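You operate a simulated robot arm through the tools that you are given. There is no shell and no other tool.

Carry out the task below with a simulated robot arm. There is one attempt and no reset: what you move stays moved.

TASK
Draw the long yellow strip out of the frame; beat the rest down.
Fine: move the shed lever to green first, lay the strip in the rack, shut the shed, leave no gap and slide the comb back up.

It is judged by the outcome, as a careful person would: the job done as asked, and still so three seconds after it is handed in. It fails if anything else is knocked over, pushed out of place, dropped, spilled or broken.

THE ROBOT
A 7-joint arm with a two-finger parallel gripper, fixed in place. Base frame: the origin is on the floor under the middle of its stand, x ahead of it, y to its left, z up; the work surface is at about z = 815. Readings come in mm, degrees, newtons and seconds.
It reaches about 1247 mm from its shoulder. Its first joint turns from -132.0 to 132.0 degrees. Payload 3.91 kg.
The TCP is the grasp point between the finger pads, 30 mm short of the fingertips. In the tool frame z runs along the fingers and y along their closing line. Largest opening 110 mm; finger width 20, thickness 10; the body of the gripper, 48 by 112 mm, starts 55 mm behind the TCP.
Orientation is that of the tool frame in the base frame, as a unit quaternion [x, y, z, w]. With the fingers straight down and closing along the base's y, the tool's x points along the base's -x, its y along +y and its z along -z.

THE INTERFACE
- The arm moves only by the tool arm_command. Its argument "increments" is a list that holds one entry, the list of rows, each a list of 7 numbers: the shift along the tool's x, y, z in mm, then the turn, a rotation vector about the tool's x, y, z in degrees, then the finger opening in mm, from 0 to 110. In form: [[[x, y, z, rx, ry, rz, claw], ...]]. A call has 1 to 20 rows; each row shifts and turns the commanded pose from where the row before left it, along the tool's axes as they then stand. A row lasts 0.2 s, in which the tool goes at most 50 mm and 8.6 degrees; a call with a longer step from one row to the next is refused whole, and so is a gripper value outside its range. Where a pose cannot be reached the arm comes as near as it can. A force on the tool above 50 N (or 10 N above the force at the start of the call, whichever is more), or a blocked arm, ends the call early, and 0.2 s more pass. The fingers move at their own pace (about 108 mm/s each) and stop on an object; they squeeze with about 43 N. The grip force told is the motor's: it shows also when the fingers shut on nothing. Time passes only in rows, and 0.2 s behind the last, so rows that do not move let the fingers close. It gives the time, the measured TCP pose, the force on the tool (base axes), the opening and the grip force at its end, in the units of the frame above (readings bear some noise), with the torque about the TCP (base axes, N m) and any sound that the robot's microphone picked up, and new pictures: "show" is both (left out), scene, wrist or none.
- Cameras (640 x 400 px; columns grow to the right, rows downward): "scene" is fixed at [416.3, -643.5, 1720.2]; the picture's right is [0.98, -0.21, 0.00], its down [-0.08, -0.39, -0.92] and it looks along [0.19, 0.90, -0.39] (base axes); focal length 373 px, centre (320, 200). "wrist" rides on the gripper at [72, 17, -104] in the tool frame; the picture's right is [-0.23, 0.97, 0.00], its down [-0.76, -0.18, -0.62] and it looks along [-0.61, -0.14, 0.78] (tool axes); focal length 222 px, centre (320, 200). There is no depth. A picture from a camera that has moved, and an enlarged one, comes with that camera's place and axes in the base frame and with its lens. The place of the scene camera against the robot may be out by one fixed shift of up to 18 mm in any direction.
- close_up(camera, box): a new picture of the part [left, top, right, bottom] of that camera's present view, enlarged. No time passes.
- sign_off(): hands the job in; it is judged then, once.

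Places have to be worked out from the pictures, the camera data and where the tool is seen. Open the gripper and draw the arm clear of the work before you hand the job in, unless the task says otherwise.

The tools are called after "Emit:" as a command line: name --argument value ..., lists and objects as JSON in quotes. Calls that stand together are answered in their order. arm_command: Moves the arm, as the interface text tells. Its arguments: {"type":"object","properties":{"increments":{"type":"array"},"show":{"type":"string","enum":["both","scene","wrist","none"]}},"required":["increments"]} The other tools are called the same way: close_up (camera, box) takes an enlarged picture of a part of a camera's view; sign_off () hands the job in.

At the start:

```text
t: 0.0
tool_pos: [428.6, 352.8, 1594.9]
tool_rot: [0.0, 1.0, 0.001, 0.0]
force: [-0.3, -0.2, 0.6]
moment: [0.02, 0.02, 0.0]
grip_width: 110.1
gripper_force: 0.1
```

scene: 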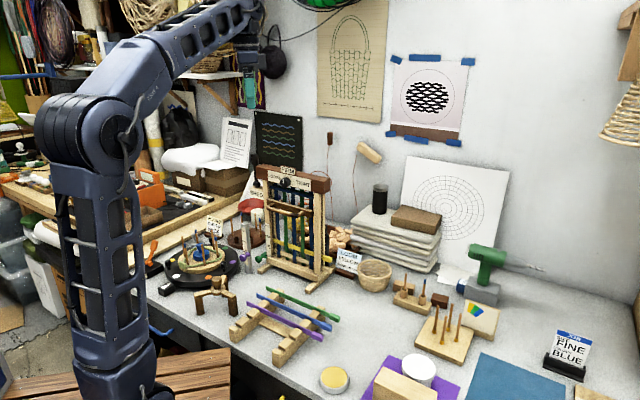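
wrist: 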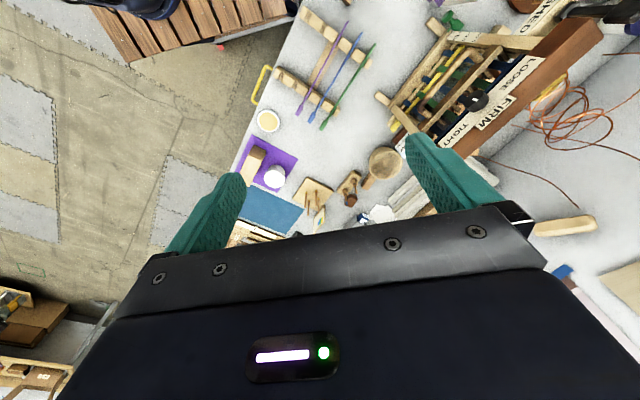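

The scene shows a small upright loom/frame with strips, a rack in front holding purple, blue and green strips, and several signs. I take close-ups to read the labels and understand the frame before I move.

Emit:
close_up --camera "scene" --box '[230, 155, 350, 300]'

Emit:
close_up --camera "scene" --box '[220, 270, 350, 370]'

Emit:
close_up --camera "wrist" --box '[370, 0, 630, 160]'

Emit:
close_up --camera "scene" --box '[520, 310, 640, 400]'

```text
2.76 times, centred on (290, 228) of scene
camera zoom: at [416.3, -643.5, 1720.2], right [0.98, -0.21, 0.0], down [-0.08, -0.39, -0.92], along [0.19, 0.9, -0.39], focal length 1029 px, centre (403, 124)
```

zoom: 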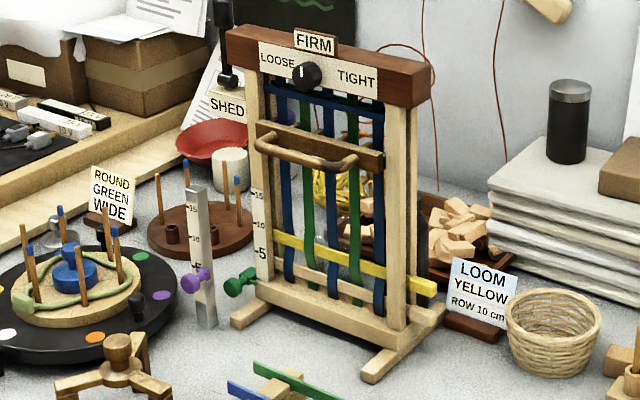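

```text
4.00 times, centred on (285, 320) of scene
camera zoom: at [416.3, -643.5, 1720.2], right [0.98, -0.21, 0.0], down [-0.08, -0.39, -0.92], along [0.19, 0.9, -0.39], focal length 1492 px, centre (460, -280)
```

zoom: 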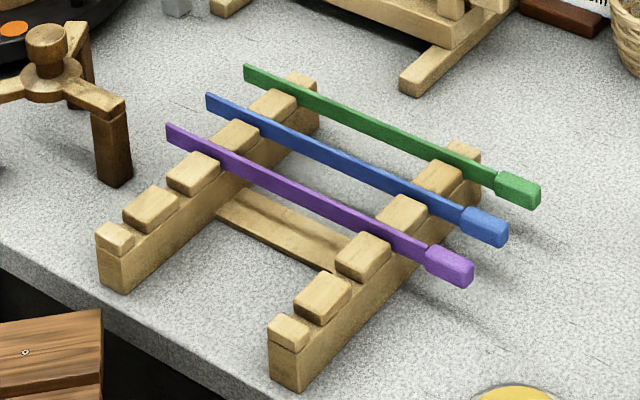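

```text
2.46 times, centred on (500, 80) of wrist
camera zoom: at [354.4, 369.0, 1696.9], right [0.23, 0.97, 0.0], down [0.76, -0.18, 0.62], along [0.61, -0.14, -0.78], focal length 547 px, centre (-123, 495)
```

zoom: 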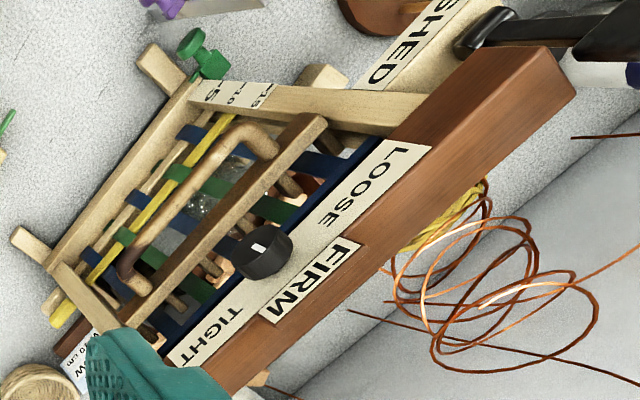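

```text
4.44 times, centred on (580, 355) of scene
camera zoom: at [416.3, -643.5, 1720.2], right [0.98, -0.21, 0.0], down [-0.08, -0.39, -0.92], along [0.19, 0.9, -0.39], focal length 1657 px, centre (-836, -489)
```

zoom: 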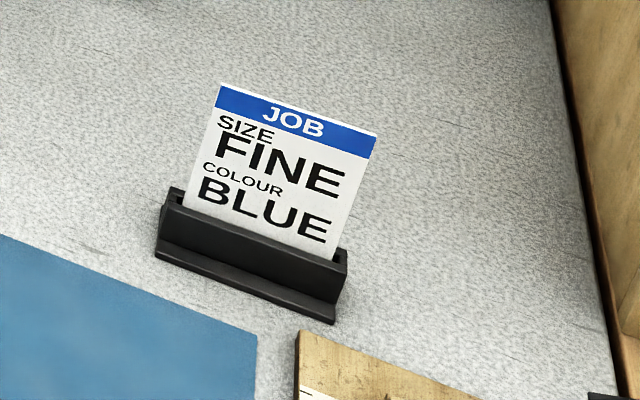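

The frame has a comb with a handle, a tension knob, and something labelled SHED at its left. I need finer views of the lever, the markers and the strips.

Emit:
close_up --camera "scene" --box '[225, 155, 285, 215]'

Emit:
close_up --camera "scene" --box '[285, 160, 345, 220]'

Emit:
close_up --camera "scene" --box '[225, 215, 295, 285]'

Emit:
close_up --camera "scene" --box '[280, 225, 350, 295]'

Emit:
close_up --camera "wrist" --box '[500, 0, 640, 80]'

Emit:
close_up --camera "wrist" --box '[370, 20, 520, 140]'

```text
6.67 times, centred on (255, 185) of scene
camera zoom: at [416.3, -643.5, 1720.2], right [0.98, -0.21, 0.0], down [-0.08, -0.39, -0.92], along [0.19, 0.9, -0.39], focal length 2486 px, centre (753, 300)
```

zoom: 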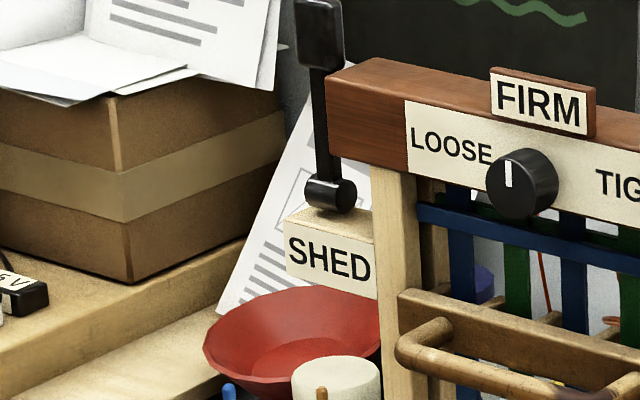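

```text
6.67 times, centred on (315, 190) of scene
camera zoom: at [416.3, -643.5, 1720.2], right [0.98, -0.21, 0.0], down [-0.08, -0.39, -0.92], along [0.19, 0.9, -0.39], focal length 2486 px, centre (353, 267)
```

zoom: 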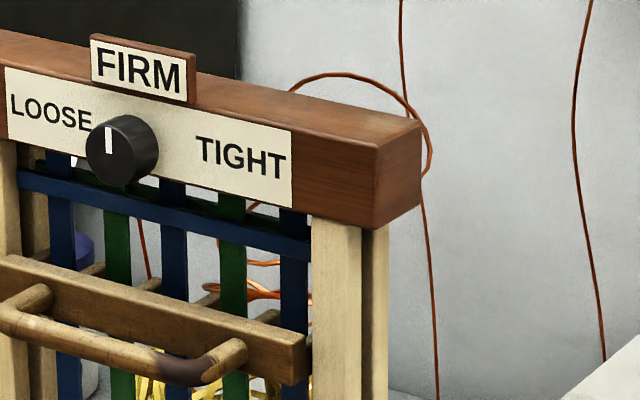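

```text
5.71 times, centred on (260, 250) of scene
camera zoom: at [416.3, -643.5, 1720.2], right [0.98, -0.21, 0.0], down [-0.08, -0.39, -0.92], along [0.19, 0.9, -0.39], focal length 2131 px, centre (663, -86)
```

zoom: 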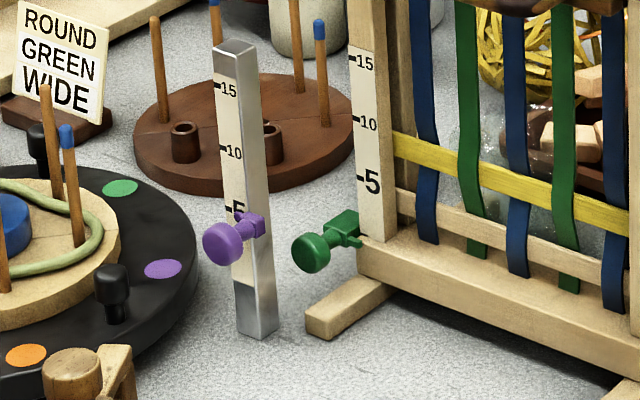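

```text
5.71 times, centred on (315, 260) of scene
camera zoom: at [416.3, -643.5, 1720.2], right [0.98, -0.21, 0.0], down [-0.08, -0.39, -0.92], along [0.19, 0.9, -0.39], focal length 2131 px, centre (349, -143)
```

zoom: 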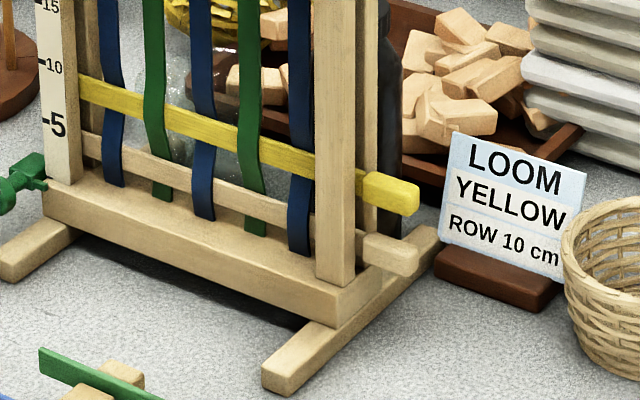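

```text
4.57 times, centred on (570, 40) of wrist
camera zoom: at [354.4, 369.0, 1696.9], right [0.23, 0.97, 0.0], down [0.76, -0.18, 0.62], along [0.61, -0.14, -0.78], focal length 1015 px, centre (-823, 931)
```

zoom: 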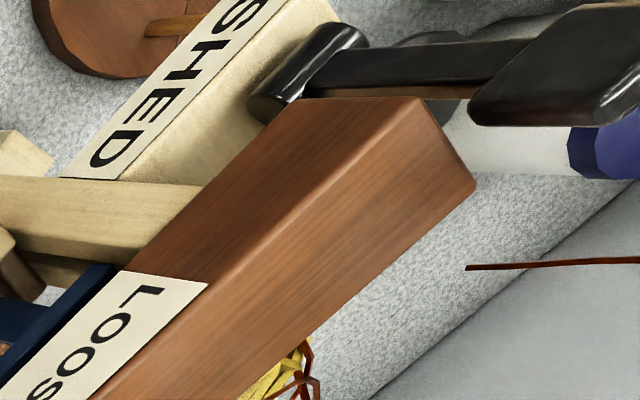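

```text
3.33 times, centred on (445, 80) of wrist
camera zoom: at [354.4, 369.0, 1696.9], right [0.23, 0.97, 0.0], down [0.76, -0.18, 0.62], along [0.61, -0.14, -0.78], focal length 740 px, centre (-97, 600)
```

zoom: 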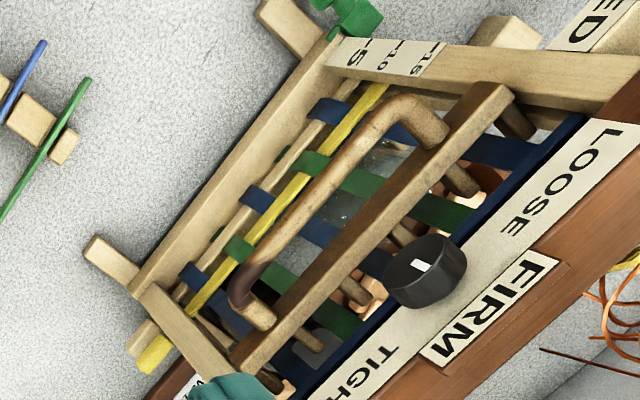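

Loom faces the robot, turned about 45°. From triangulation the yellow strip's tab is near (691, 565, 915), just right of the right post. I yaw the hand 45° and draw back a little, so the wrist camera looks squarely at the loom and the shed lever.

Emit:
arm_command --increments '[[[25, 0, 10, 0, 0, 0, 110], [25, 0, 10, 0, 0, 0, 110], [25, 0, 10, 0, 0, 0, 110], [25, 0, 10, 0, 0, 0, 110], [0, 0, 0, 0, 0, -7.5, 110], [0, 0, 0, 0, 0, -7.5, 110], [0, 0, 0, 0, 0, -7.5, 110], [0, 0, 0, 0, 0, -7.5, 110], [0, 0, 0, 0, 0, -7.5, 110], [0, 0, 0, 0, 0, -7.5, 110]]]'

```text
t: 2.2
tool_pos: [328.1, 352.1, 1555.2]
tool_rot: [-0.384, 0.923, 0.0, -0.001]
force: [-0.1, 0.4, 0.4]
moment: [0.02, 0.03, 0.0]
grip_width: 109.8
gripper_force: 0.1
camera wrist: at [263.9, 313.3, 1657.1], right [-0.53, 0.85, 0.0], down [0.66, 0.41, 0.62], along [0.53, 0.33, -0.78], focal length 222 px, centre (320, 200)
```

scene: 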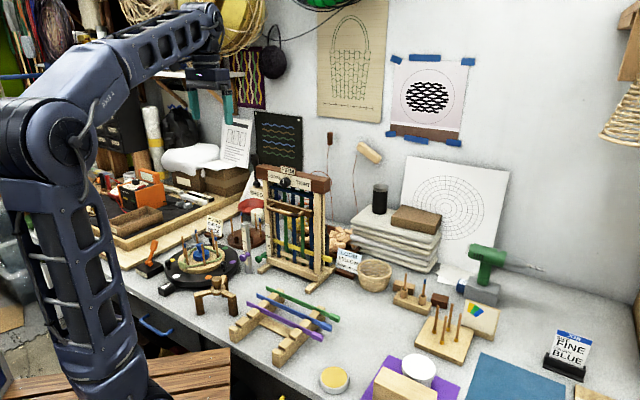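
wrist: 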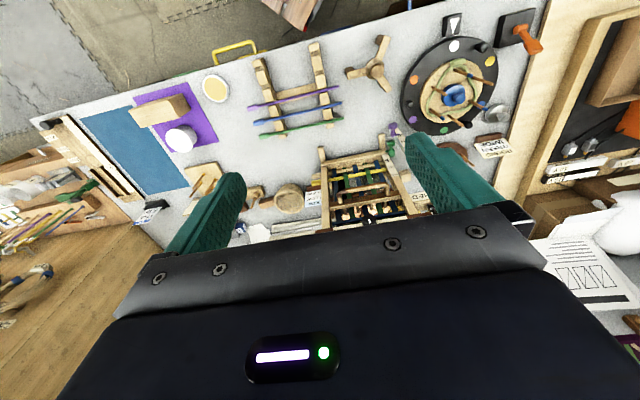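

The wrist camera rides "upside-down", so the loom's top is hidden behind the hand in this pose. I lower to about z 1235 in front of the loom and tilt the fingers forward 45° so the camera looks level at it.

Emit:
arm_command --increments '[[[-4, 6.3, 40, 0, 0, 0, 110], [-4, 6.3, 40, 0, 0, 0, 110], [-4, 6.3, 40, 0, 0, 0, 110], [-4, 6.3, 40, 0, 0, 0, 110], [-4, 6.3, 40, 0, 0, 0, 110], [-4, 6.3, 40, 0, 0, 0, 110], [-4, 6.3, 40, 0, 0, 0, 110], [-4, 6.3, 40, 0, 0, 0, 110], [0, 0, 0, 0, -7.5, 0, 110], [0, 0, 0, 0, -7.5, 0, 110], [0, 0, 0, 0, -7.5, 0, 110], [0, 0, 0, 0, -7.5, 0, 110], [0, 0, 0, 0, -7.5, 0, 110], [0, 0, 0, 0, -7.5, 0, 110]]]'

```text
t: 5.2
tool_pos: [313.5, 411.6, 1234.8]
tool_rot: [-0.353, 0.854, 0.148, 0.353]
force: [1.0, -0.1, -0.3]
moment: [0.0, 0.06, 0.0]
grip_width: 110.2
gripper_force: 0.1
camera wrist: at [213.7, 334.5, 1255.2], right [-0.57, 0.8, 0.16], down [0.2, -0.06, 0.98], along [0.8, 0.59, -0.12], focal length 222 px, centre (320, 200)
```

scene: 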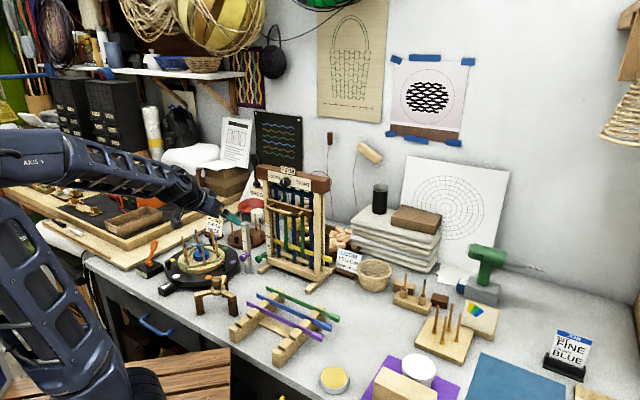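
wrist: 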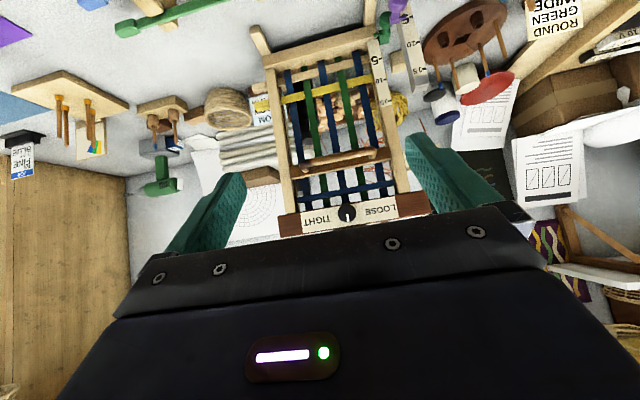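

The whole frame is now visible (image upside-down). I zoom in on its parts.

Emit:
close_up --camera "wrist" --box '[240, 20, 420, 130]'

Emit:
close_up --camera "wrist" --box '[260, 120, 440, 240]'

Emit:
close_up --camera "wrist" --box '[380, 140, 480, 220]'

```text
3.56 times, centred on (330, 75) of wrist
camera zoom: at [213.7, 334.5, 1255.2], right [-0.57, 0.8, 0.16], down [0.2, -0.06, 0.98], along [0.8, 0.59, -0.12], focal length 790 px, centre (284, 644)
```

zoom: 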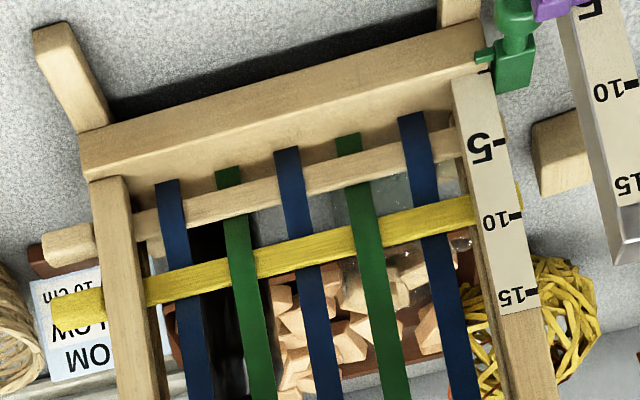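

```text
3.33 times, centred on (350, 180) of wrist
camera zoom: at [213.7, 334.5, 1255.2], right [-0.57, 0.8, 0.16], down [0.2, -0.06, 0.98], along [0.8, 0.59, -0.12], focal length 740 px, centre (220, 267)
```

zoom: 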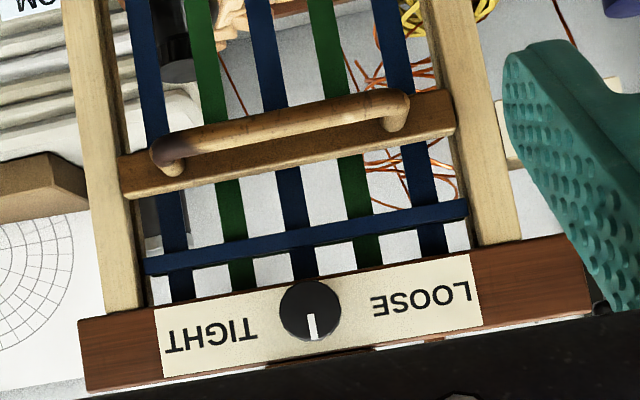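

```text
5.00 times, centred on (430, 180) of wrist
camera zoom: at [213.7, 334.5, 1255.2], right [-0.57, 0.8, 0.16], down [0.2, -0.06, 0.98], along [0.8, 0.59, -0.12], focal length 1111 px, centre (-230, 300)
```

zoom: 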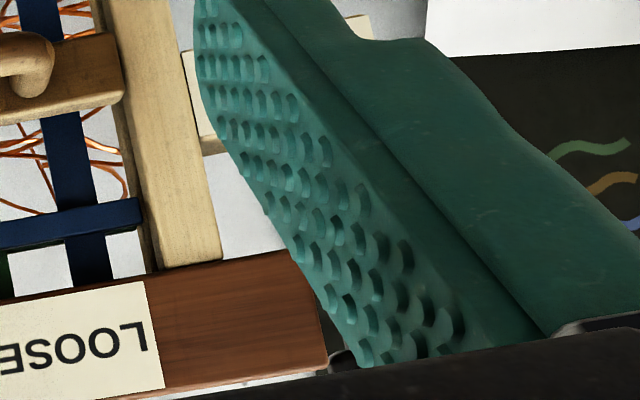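

I zoom in on the crossings to see how the strips are woven, and the end tabs.

Emit:
close_up --camera "wrist" --box '[330, 40, 400, 100]'

Emit:
close_up --camera "wrist" --box '[245, 60, 335, 130]'

Emit:
close_up --camera "scene" --box '[290, 235, 340, 285]'

```text
6.67 times, centred on (365, 70) of wrist
camera zoom: at [213.7, 334.5, 1255.2], right [-0.57, 0.8, 0.16], down [0.2, -0.06, 0.98], along [0.8, 0.59, -0.12], focal length 1481 px, centre (20, 1067)
```

zoom: 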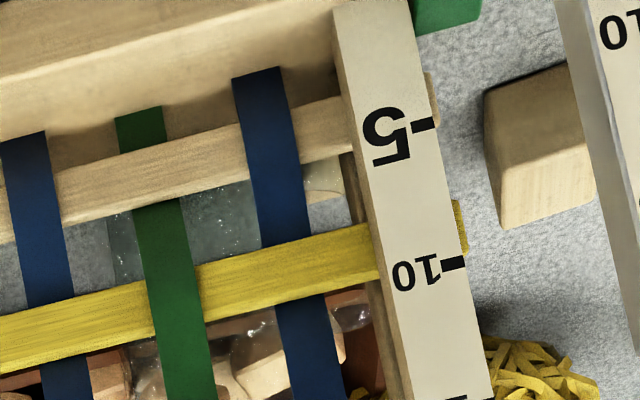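

```text
5.71 times, centred on (290, 95) of wrist
camera zoom: at [213.7, 334.5, 1255.2], right [-0.57, 0.8, 0.16], down [0.2, -0.06, 0.98], along [0.8, 0.59, -0.12], focal length 1269 px, centre (491, 800)
```

zoom: 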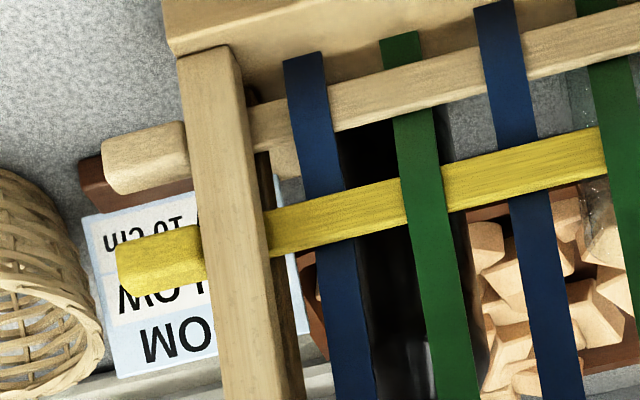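

```text
8.00 times, centred on (315, 260) of scene
camera zoom: at [416.3, -643.5, 1720.2], right [0.98, -0.21, 0.0], down [-0.08, -0.39, -0.92], along [0.19, 0.9, -0.39], focal length 2983 px, centre (360, -280)
```

zoom: 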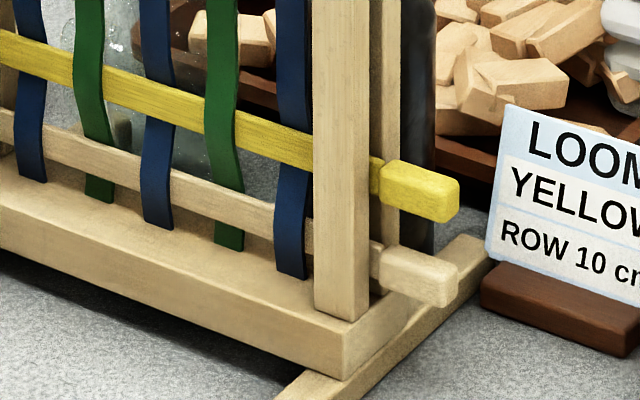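

The yellow strip passes behind the greens and in front of the blues, so the green shed frees it. The shed lever is hidden by the finger; I raise the hand vertical and move up-left to look down on the lever and its block.

Emit:
arm_command --increments '[[[0, 0, 0, 0, 7.5, 0, 110], [0, 0, 0, 0, 7.5, 0, 110], [0, 0, 0, 0, 7.5, 0, 110], [0, 0, 0, 0, 7.5, 0, 110], [0, 0, 0, 0, 7.5, 0, 110], [0, 0, 0, 0, 7.5, 0, 110], [0, 0, -40, 0, 0, 0, 110], [0, 0, -40, 0, 0, 0, 110], [0, 0, -40, 0, 0, 0, 110], [-29, 14.7, -20, 0, 0, 0, 110], [-29, 14.7, -20, 0, 0, 0, 110], [-29, 14.7, -20, 0, 0, 0, 110], [-29, 14.7, -20, 0, 0, 0, 110], [-29, 14.7, -20, 0, 0, 0, 110], [-29, 14.7, -20, 0, 0, 0, 110], [-29, 14.7, -20, 0, 0, 0, 110], [-29, 14.7, -20, 0, 0, 0, 110]]]'

```text
t: 8.8
tool_pos: [393.6, 657.1, 1515.6]
tool_rot: [-0.385, 0.923, 0.003, -0.001]
force: [1.2, -1.6, 0.7]
moment: [0.14, 0.12, 0.03]
grip_width: 110.2
gripper_force: 0.0
camera wrist: at [330.1, 617.4, 1617.7], right [-0.53, 0.85, 0.01], down [0.66, 0.41, 0.62], along [0.53, 0.34, -0.78], focal length 222 px, centre (320, 200)
```

scene: 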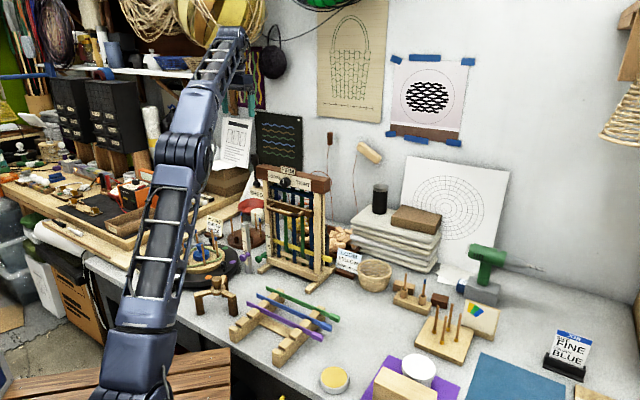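
wrist: 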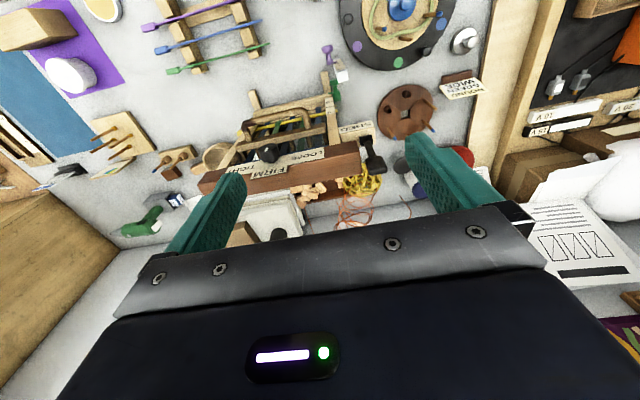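

Emit:
close_up --camera "wrist" --box '[310, 90, 420, 190]'

Emit:
close_up --camera "wrist" --box '[190, 80, 350, 200]'

```text
4.00 times, centred on (365, 140) of wrist
camera zoom: at [330.1, 617.4, 1617.7], right [-0.53, 0.85, 0.01], down [0.66, 0.41, 0.62], along [0.53, 0.34, -0.78], focal length 888 px, centre (140, 440)
```

zoom: 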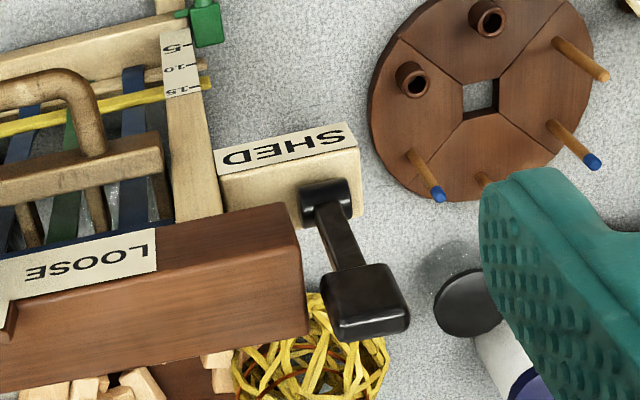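

```text
3.33 times, centred on (270, 140) of wrist
camera zoom: at [330.1, 617.4, 1617.7], right [-0.53, 0.85, 0.01], down [0.66, 0.41, 0.62], along [0.53, 0.34, -0.78], focal length 740 px, centre (487, 400)
```

zoom: 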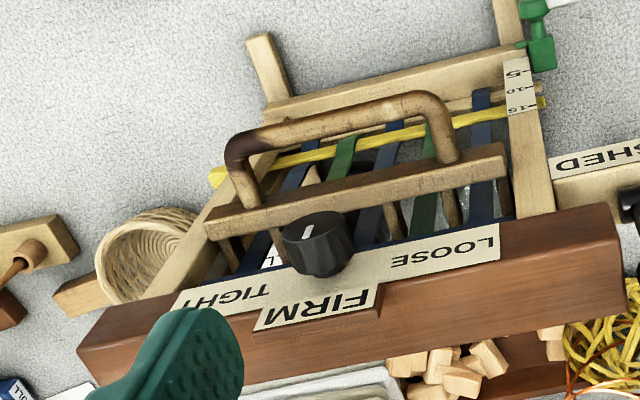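

The SHED block and lever are visible from above; the lever hinges fore-aft about the loom's left-right axis. No colour marks show from here, so I shift left and turn to see the block's left side.

Emit:
arm_command --increments '[[[0, 40, 0, 0, 0, 0, 110], [0, 40, 0, 0, 0, 0, 110], [0, 40, 0, 0, 0, 0, 110], [0, 40, 0, 0, 0, 0, 110], [0, 40, 0, 0, 0, 0, 110], [0, 0, 20, 0, 0, 7.5, 110], [0, 0, 20, 0, 0, 7.5, 110], [0, 0, 20, 0, 0, 7.5, 110]]]' --show "both"

```text
t: 10.6
tool_pos: [248.7, 713.2, 1437.2]
tool_rot: [-0.194, 0.981, 0.002, 0.0]
force: [-0.3, -0.6, 0.5]
moment: [0.0, 0.01, -0.01]
grip_width: 110.1
gripper_force: 0.1
out of reach, approached as far as the arm can: row 1, 2, 3, 4, 5
camera wrist: at [175.6, 701.2, 1539.3], right [-0.16, 0.99, 0.0], down [0.77, 0.13, 0.62], along [0.61, 0.1, -0.78], focal length 222 px, centre (320, 200)
```

scene: 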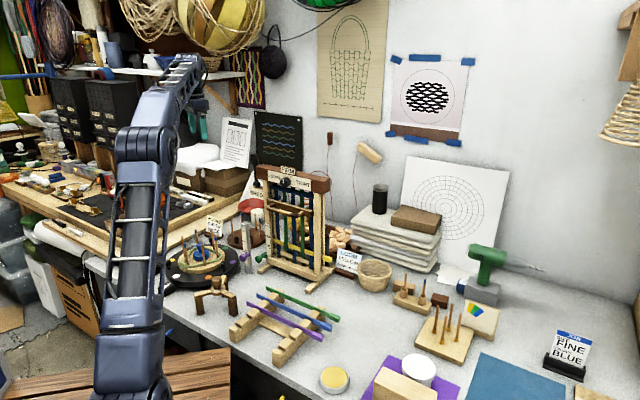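
wrist: 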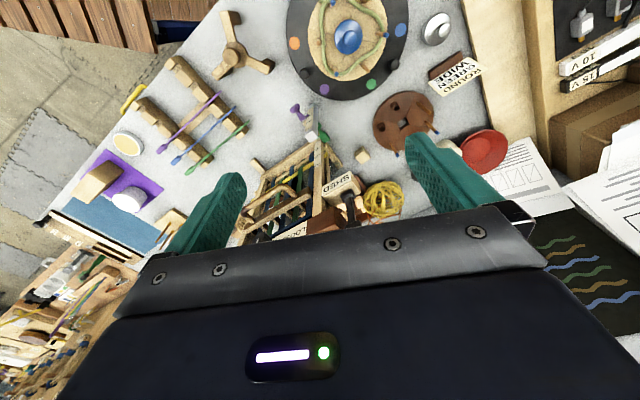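

Emit:
close_up --camera "wrist" --box '[230, 120, 410, 240]'

Emit:
close_up --camera "wrist" --box '[300, 150, 380, 230]'

```text
3.33 times, centred on (320, 180) of wrist
camera zoom: at [175.6, 701.2, 1539.3], right [-0.16, 0.99, 0.0], down [0.77, 0.13, 0.62], along [0.61, 0.1, -0.78], focal length 740 px, centre (320, 267)
```

zoom: 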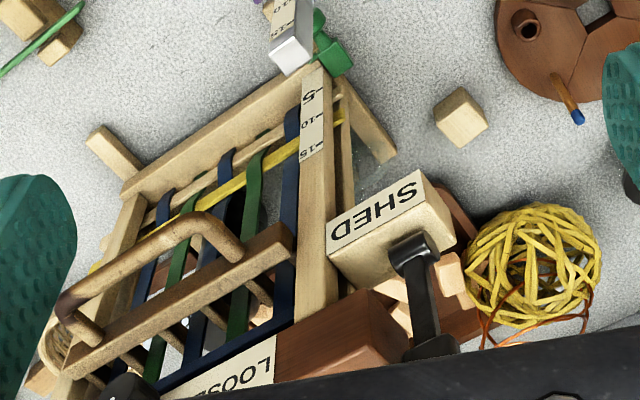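

```text
5.00 times, centred on (340, 190) of wrist
camera zoom: at [175.6, 701.2, 1539.3], right [-0.16, 0.99, 0.0], down [0.77, 0.13, 0.62], along [0.61, 0.1, -0.78], focal length 1111 px, centre (220, 250)
```

zoom: 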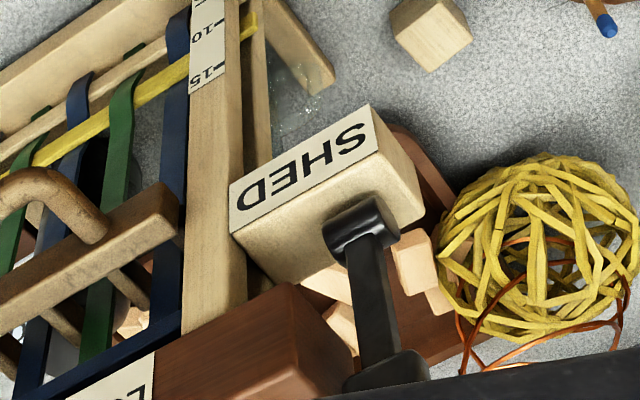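

The lever stands upright, with its hinge axis along the loom's width. I look closer still for colour marks around lever, paddle and heddle bars.

Emit:
close_up --camera "scene" --box '[245, 150, 275, 200]'

Emit:
close_up --camera "scene" --box '[262, 178, 302, 208]'

Emit:
close_up --camera "scene" --box '[295, 180, 335, 210]'

Emit:
close_up --camera "wrist" --box '[325, 170, 365, 230]'

```text
8.00 times, centred on (260, 175) of scene
camera zoom: at [416.3, -643.5, 1720.2], right [0.98, -0.21, 0.0], down [-0.08, -0.39, -0.92], along [0.19, 0.9, -0.39], focal length 2983 px, centre (800, 400)
```

zoom: 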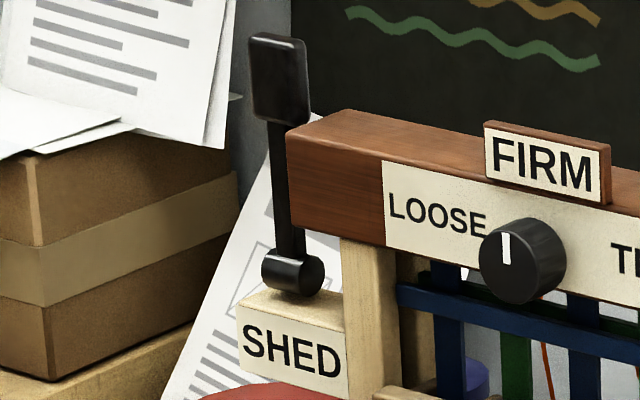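

```text
13.33 times, centred on (282, 193) of scene
camera zoom: at [416.3, -643.5, 1720.2], right [0.98, -0.21, 0.0], down [-0.08, -0.39, -0.92], along [0.19, 0.9, -0.39], focal length 4972 px, centre (827, 293)
```

zoom: 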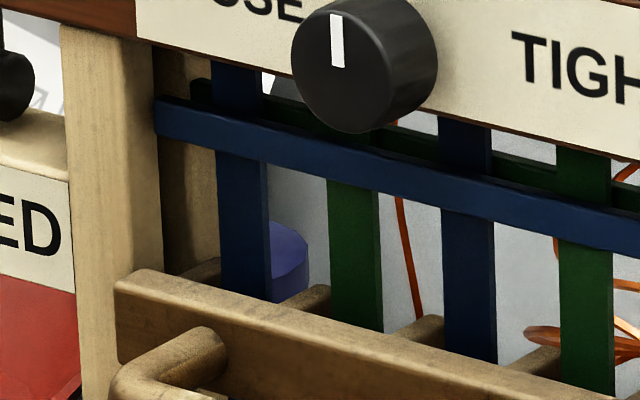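

```text
13.33 times, centred on (315, 195) of scene
camera zoom: at [416.3, -643.5, 1720.2], right [0.98, -0.21, 0.0], down [-0.08, -0.39, -0.92], along [0.19, 0.9, -0.39], focal length 4972 px, centre (387, 267)
```

zoom: 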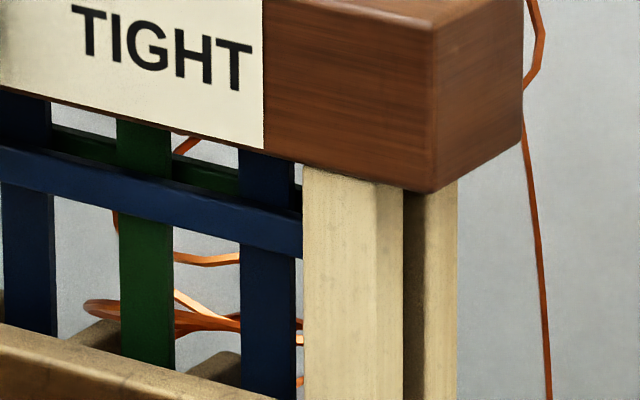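

```text
6.67 times, centred on (345, 200) of wrist
camera zoom: at [175.6, 701.2, 1539.3], right [-0.16, 0.99, 0.0], down [0.77, 0.13, 0.62], along [0.61, 0.1, -0.78], focal length 1481 px, centre (153, 200)
```

zoom: 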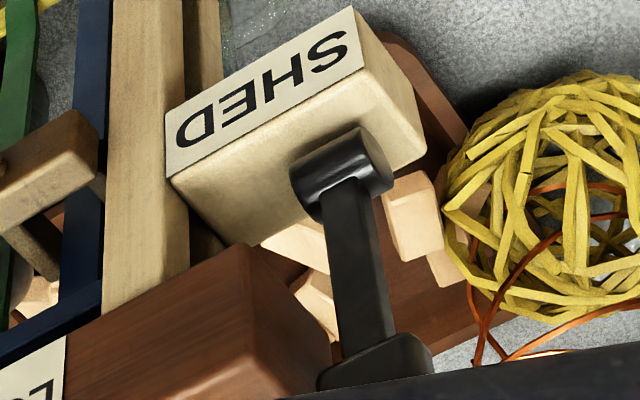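

Triangulating two wrist views gives the lever hinge at about (436, 802, 1184), its paddle at z about 1265–1310, and the strip from (471, 771) to its tab end (692, 544) at z about 941. Loom axes: right = (0.70, −0.715), back = (0.715, 0.70). I now point the hand horizontally at the lever from the front, holding 150 mm off.

Emit:
arm_command --increments '[[[0, 0, 0, 0, 0, -7.33, 110], [0, 0, 0, 0, 0, -7.33, 110], [0, 0, 0, 0, 0, -7.33, 110], [0, 0, 0, 0, -8.18, 0, 110], [0, 0, 0, 0, -8.18, 0, 110], [0, 0, 0, 0, -8.18, 0, 110], [0, 0, 0, 0, -8.18, 0, 110], [0, 0, 0, 0, -8.18, 0, 110], [0, 0, 0, 0, -8.18, 0, 110], [0, 0, 0, 0, -8.18, 0, 110], [0, 0, 0, 0, -8.18, 0, 110], [0, 0, 0, 0, -8.18, 0, 110], [0, 0, 0, 0, -8.18, 0, 110], [0, 0, 0, 0, -8.18, 0, 110]]]'

```text
t: 13.6
tool_pos: [249.1, 714.2, 1436.2]
tool_rot: [-0.267, 0.654, 0.27, 0.655]
force: [-0.4, 1.2, 0.6]
moment: [-0.02, -0.02, -0.02]
grip_width: 110.0
gripper_force: 0.1
camera wrist: at [162.8, 653.8, 1363.1], right [-0.68, 0.69, 0.23], down [-0.32, -0.57, 0.76], along [0.66, 0.45, 0.61], focal length 222 px, centre (320, 200)
```

scene: 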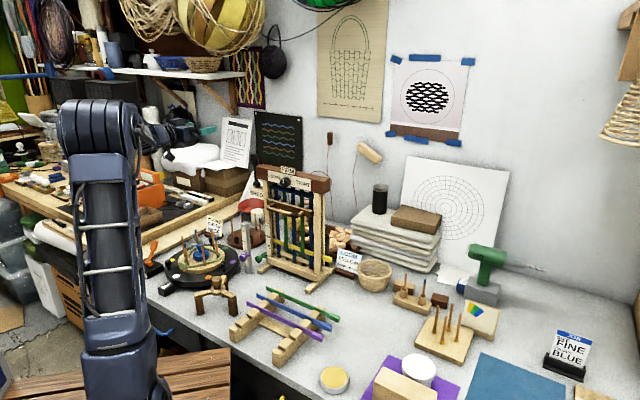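
wrist: 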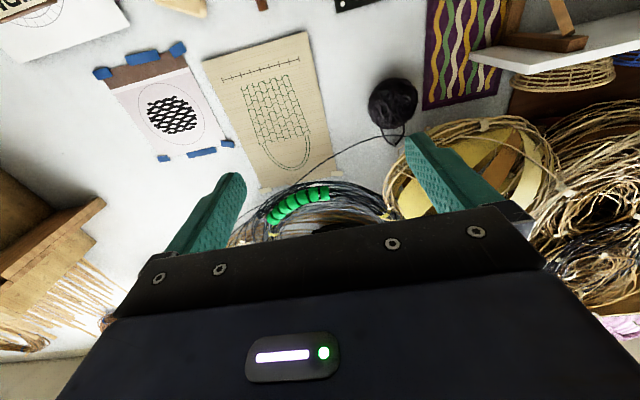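

Pointing this way the camera looks upward, which is no help. I roll the hand 180° about its own axis so the camera rides on top and looks down over the fingers.

Emit:
arm_command --increments '[[[0, 0, 0, 0, 0, 8.5, 110], [0, 0, 0, 0, 0, 8.5, 110], [0, 0, 0, 0, 0, 8.5, 110], [0, 0, 0, 0, 0, 8.5, 110], [0, 0, 0, 0, 0, 8.5, 110], [0, 0, 0, 0, 0, 8.5, 110], [0, 0, 0, 0, 0, 8.5, 110], [0, 0, 0, 0, 0, 8.5, 110], [0, 0, 0, 0, 0, 8.5, 110], [0, 0, 0, 0, 0, 8.5, 110], [0, 0, 0, 0, 0, 8.5, 110], [0, 0, 0, 0, 0, 8.5, 110], [0, 0, 0, 0, 0, 8.5, 110], [0, 0, 0, 0, 0, 8.5, 110], [0, 0, 0, 0, 0, 8.5, 110], [0, 0, 0, 0, 0, 8.5, 110], [0, 0, 0, 0, 0, 8.5, 110], [0, 0, 0, 0, 0, 8.5, 110], [0, 0, 0, 0, 0, 8.5, 110], [0, 0, 0, 0, 0, 8.5, 110]]]'

```text
t: 17.8
tool_pos: [325.3, 662.2, 1558.3]
tool_rot: [0.48, 0.579, 0.659, 0.0]
force: [-0.2, -0.3, 0.9]
moment: [0.0, 0.0, 0.0]
grip_width: 110.1
gripper_force: 0.0
out of reach, approached as far as the arm can: row 13, 14, 15, 16, 17, 18, 19, 20
camera wrist: at [229.2, 617.5, 1628.8], right [0.66, -0.45, 0.6], down [-0.08, -0.84, -0.53], along [0.74, 0.31, -0.59], focal length 222 px, centre (320, 200)
```

scene: 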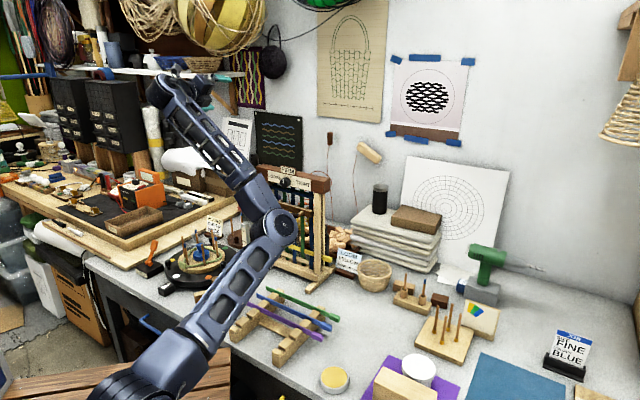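
wrist: 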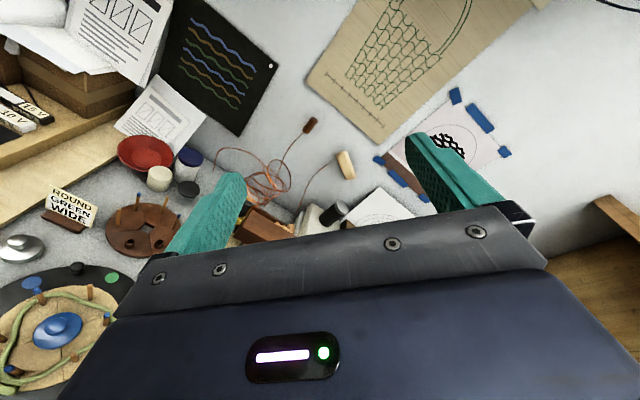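

The roll ran out of reach and swung the elbow low, nearer the loom, though nothing was touched (force near zero). I undo the roll in small steps and watch the elbow.

Emit:
arm_command --increments '[[[0, 0, 0, 0, 0, -8.5, 110], [0, 0, 0, 0, 0, -8.5, 110], [0, 0, 0, 0, 0, -8.5, 110], [0, 0, 0, 0, 0, -8.5, 110], [0, 0, 0, 0, 0, -8.5, 110]]]' --show "scene"

```text
t: 19.0
tool_pos: [323.9, 662.6, 1556.7]
tool_rot: [0.236, 0.715, 0.614, 0.239]
force: [1.1, 0.6, -0.6]
moment: [-0.01, -0.02, -0.02]
grip_width: 109.7
gripper_force: 0.1
```

scene: 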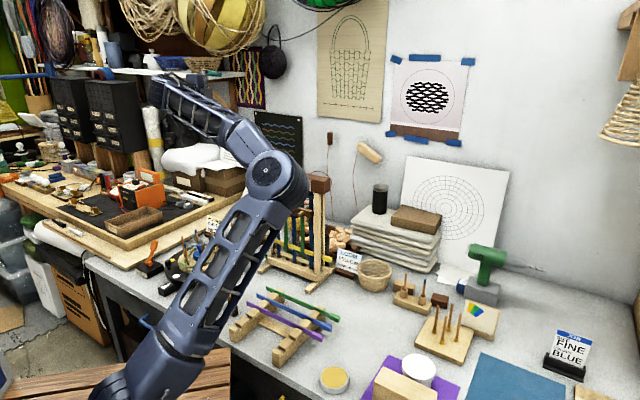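

The elbow rises as the roll unwinds, so I continue unwinding.

Emit:
arm_command --increments '[[[0, 0, 0, 0, 0, -8.5, 110], [0, 0, 0, 0, 0, -8.5, 110], [0, 0, 0, 0, 0, -8.5, 110], [0, 0, 0, 0, 0, -8.5, 110], [0, 0, 0, 0, 0, -8.5, 110]]]' --show "scene"

```text
t: 20.2
tool_pos: [326.9, 660.6, 1558.3]
tool_rot: [-0.038, 0.751, 0.485, 0.446]
force: [0.1, 0.0, 0.7]
moment: [0.02, 0.01, 0.03]
grip_width: 109.9
gripper_force: 0.1
```

scene: 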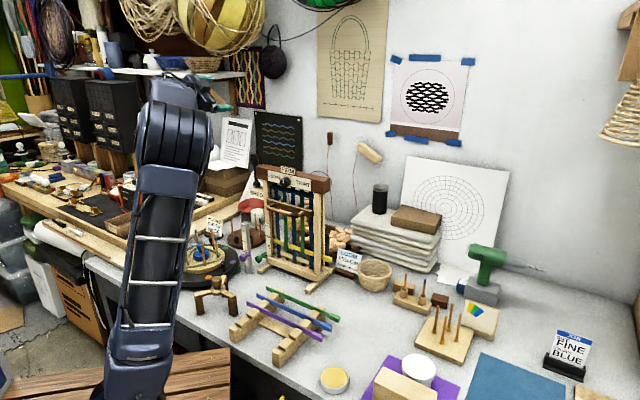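

The arm is back in its good configuration. Now I turn the fingers to point at the lever from the front, 30° below level (camera under the hand), and come to 120 mm short of the paddle.

Emit:
arm_command --increments '[[[0, 0, 0, 2.35, 3.18, -7.0, 80], [0, 0, 0, 2.35, 3.18, -7.0, 80], [0, 0, 0, 2.35, 3.18, -7.0, 80], [0, 0, 0, 2.35, 3.18, -7.0, 80], [0, 0, 0, 2.35, 3.18, -7.0, 60], [0, 0, 0, 2.35, 3.18, -7.0, 60], [25.6, 5, 31.6, 0, 0, 0, 60], [25.6, 5, 31.6, 0, 0, 0, 60], [25.6, 5, 31.6, 0, 0, 0, 60], [25.6, 5, 31.6, 0, 0, 0, 60], [25.6, 5, 31.6, 0, 0, 0, 60]]]'

```text
t: 22.6
tool_pos: [357.6, 728.9, 1369.5]
tool_rot: [-0.328, 0.802, 0.19, 0.462]
force: [-0.4, -0.4, 0.9]
moment: [-0.01, 0.03, 0.0]
grip_width: 59.9
gripper_force: 0.2
camera wrist: at [255.4, 653.4, 1357.2], right [-0.6, 0.77, 0.2], down [0.01, -0.24, 0.97], along [0.8, 0.59, 0.13], focal length 222 px, centre (320, 200)
```

scene: 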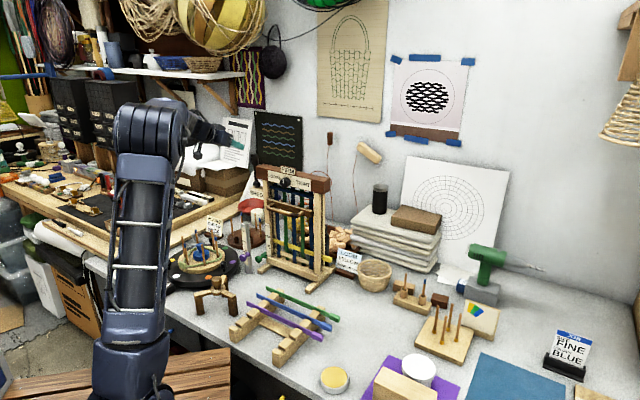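
wrist: 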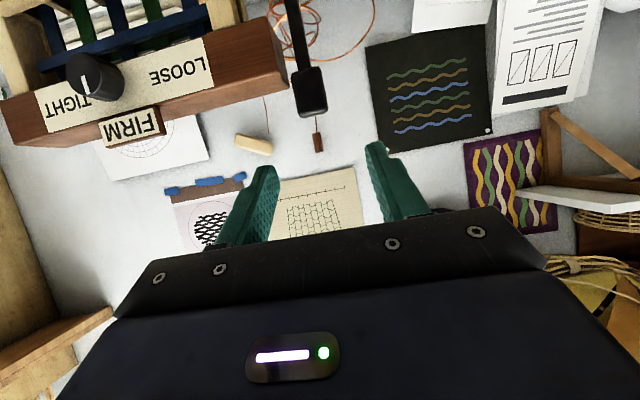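

The paddle is in plain view between the fingers' line. I zoom in to check its position.

Emit:
close_up --camera "wrist" --box '[230, 10, 400, 150]'

```text
2.86 times, centred on (315, 80) of wrist
camera zoom: at [255.4, 653.4, 1357.2], right [-0.6, 0.77, 0.2], down [0.01, -0.24, 0.97], along [0.8, 0.59, 0.13], focal length 635 px, centre (334, 543)
```

zoom: 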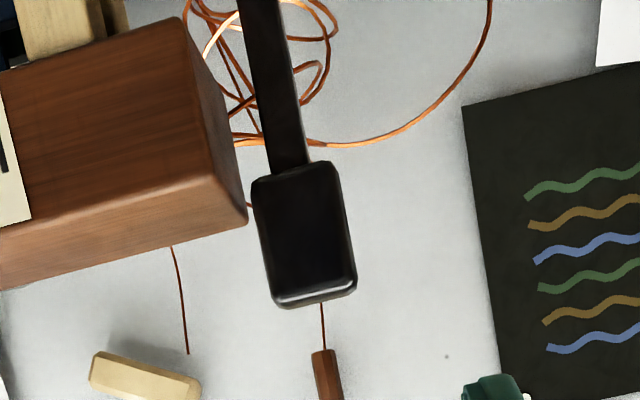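

The paddle spans z about 1262–1305, centred on the hinge line, and the beam top is at about 1261. I align on the paddle, narrow the fingers to 52 and advance 80 mm before a last check.

Emit:
arm_command --increments '[[[11.8, -3.1, 0, 0, 0, 0, 52], [0, 0, 27, 0, 0, 0, 52], [0, 0, 27, 0, 0, 0, 52], [0, 0, 26, 0, 0, 0, 52]]]' --show "both"

Emit:
close_up --camera "wrist" --box '[230, 60, 420, 220]'

```text
t: 23.6
tool_pos: [404.6, 773.5, 1318.2]
tool_rot: [-0.328, 0.802, 0.189, 0.462]
force: [-1.2, -0.7, -0.1]
moment: [-0.04, 0.0, 0.01]
grip_width: 52.3
gripper_force: 0.0
camera wrist: at [302.1, 696.9, 1306.4], right [-0.6, 0.77, 0.2], down [0.01, -0.24, 0.97], along [0.8, 0.59, 0.13], focal length 222 px, centre (320, 200)
```

scene: 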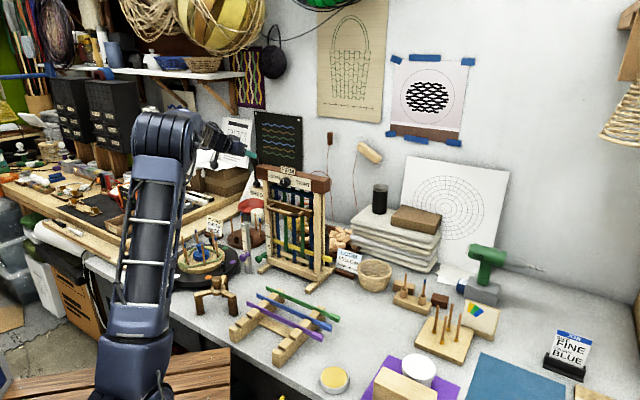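
wrist: 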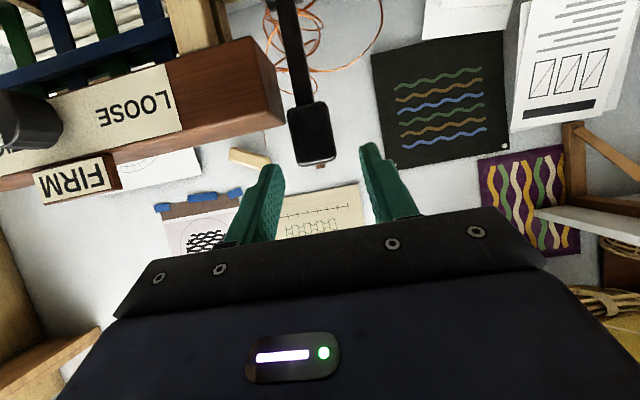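

```text
2.50 times, centred on (325, 140) of wrist
camera zoom: at [302.1, 696.9, 1306.4], right [-0.6, 0.77, 0.2], down [0.01, -0.24, 0.97], along [0.8, 0.59, 0.13], focal length 555 px, centre (308, 350)
```

zoom: 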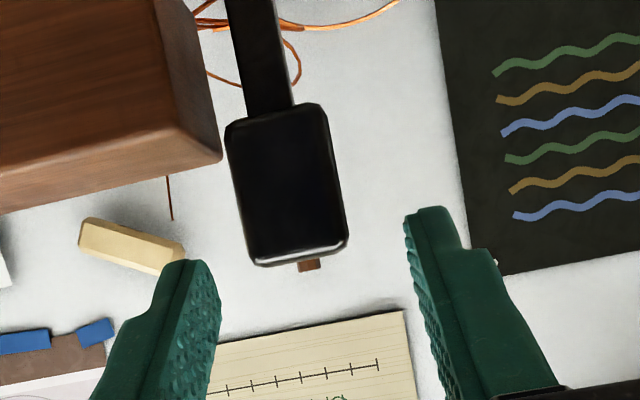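

The paddle lies between the fingers' path with about 4 mm to correct sideways. I advance the remaining 50 mm and stop without gripping yet.

Emit:
arm_command --increments '[[[0, -3, 10, 0, 0, 0, 52], [0, 0, 20, 0, 0, 0, 52], [0, 0, 20, 0, 0, 0, 52]]]' --show "none"

Emit:
close_up --camera "wrist" --box '[220, 80, 420, 240]'

Emit:
close_up --camera "scene" --box '[225, 130, 305, 200]'

```text
t: 24.4
tool_pos: [437.9, 802.4, 1294.3]
tool_rot: [-0.328, 0.802, 0.189, 0.462]
force: [0.1, -0.3, 0.4]
moment: [-0.02, 0.04, 0.03]
grip_width: 52.0
gripper_force: 0.1
```

```text
2.50 times, centred on (320, 160) of wrist
camera zoom: at [335.7, 725.4, 1281.4], right [-0.6, 0.77, 0.2], down [0.01, -0.24, 0.97], along [0.8, 0.59, 0.13], focal length 555 px, centre (320, 300)
```

zoom: 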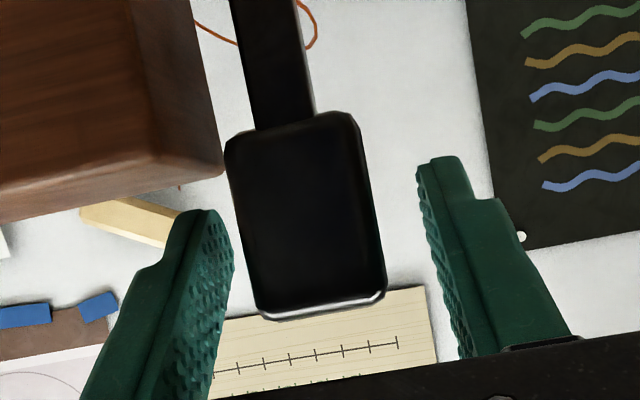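

```text
5.71 times, centred on (265, 165) of scene
camera zoom: at [416.3, -643.5, 1720.2], right [0.98, -0.21, 0.0], down [-0.08, -0.39, -0.92], along [0.19, 0.9, -0.39], focal length 2131 px, centre (634, 400)
```

zoom: 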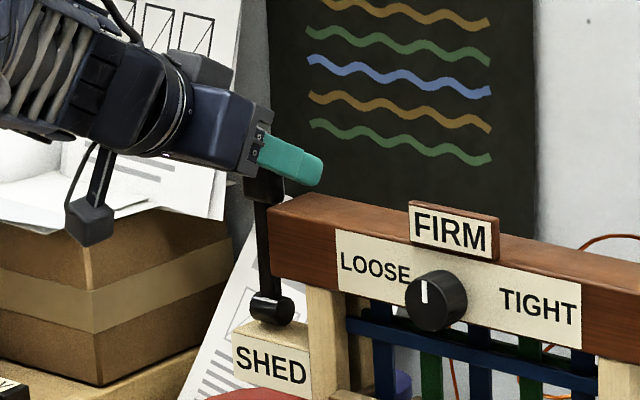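

The fingers straddle the paddle (upper half), clear of the beam. I close on it.

Emit:
arm_command --increments '[[[0, 0, 0, 0, 0, 0, 35], [0, 0, 0, 0, 0, 0, 20], [0, 0, 0, 0, 0, 0, 20]]]' --show "none"

Emit:
close_up --camera "wrist" --box '[220, 80, 420, 240]'

```text
t: 25.2
tool_pos: [437.8, 801.2, 1293.4]
tool_rot: [-0.328, 0.802, 0.188, 0.463]
force: [6.3, -4.9, -0.9]
moment: [0.0, -0.08, 0.09]
grip_width: 31.7
gripper_force: 44.6
```

```text
2.50 times, centred on (320, 160) of wrist
camera zoom: at [336.7, 725.1, 1281.2], right [-0.6, 0.78, 0.2], down [0.01, -0.24, 0.97], along [0.8, 0.59, 0.13], focal length 555 px, centre (320, 300)
```

zoom: 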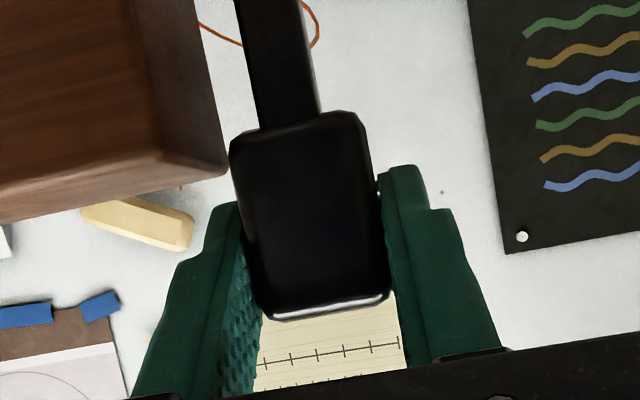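

Gripped at 31.7 mm. I try the lever backward 10° along its arc about the hinge, and check which warps respond.

Emit:
arm_command --increments '[[[-2.4, -1.0, 4.1, 0, 2.5, 0, 20], [-2.4, 0, 4.1, 0, 2.5, 0, 20], [-2.4, 0, 4.1, 0, 2.5, 0, 20], [-2.4, 0, 4.1, 0, 2.5, 0, 20]]]' --show "none"

Emit:
close_up --camera "scene" --box '[225, 150, 345, 290]'

Emit:
close_up --camera "scene" --box '[265, 190, 335, 280]'

```text
t: 26.2
tool_pos: [452.4, 814.0, 1292.5]
tool_rot: [-0.343, 0.839, 0.161, 0.391]
force: [4.5, 9.3, 11.4]
moment: [0.49, -0.95, 0.1]
grip_width: 31.9
gripper_force: 45.6
```

```text
2.86 times, centred on (285, 220) of scene
camera zoom: at [416.3, -643.5, 1720.2], right [0.98, -0.21, 0.0], down [-0.08, -0.39, -0.92], along [0.19, 0.9, -0.39], focal length 1066 px, centre (420, 143)
```

zoom: 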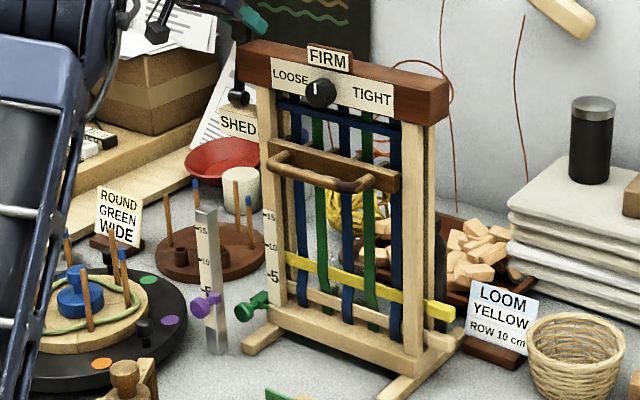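

```text
4.44 times, centred on (300, 235) of scene
camera zoom: at [416.3, -643.5, 1720.2], right [0.98, -0.21, 0.0], down [-0.08, -0.39, -0.92], along [0.19, 0.9, -0.39], focal length 1657 px, centre (409, 44)
```

zoom: 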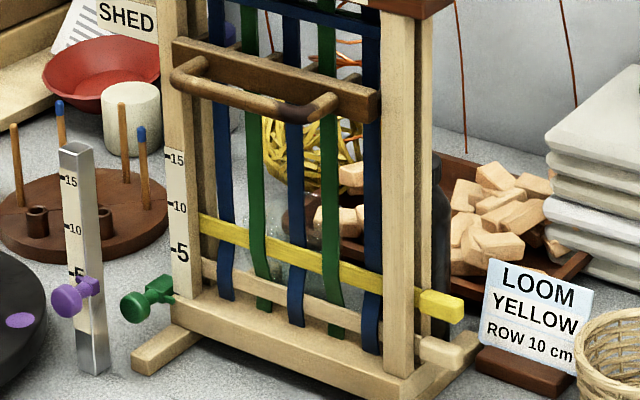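

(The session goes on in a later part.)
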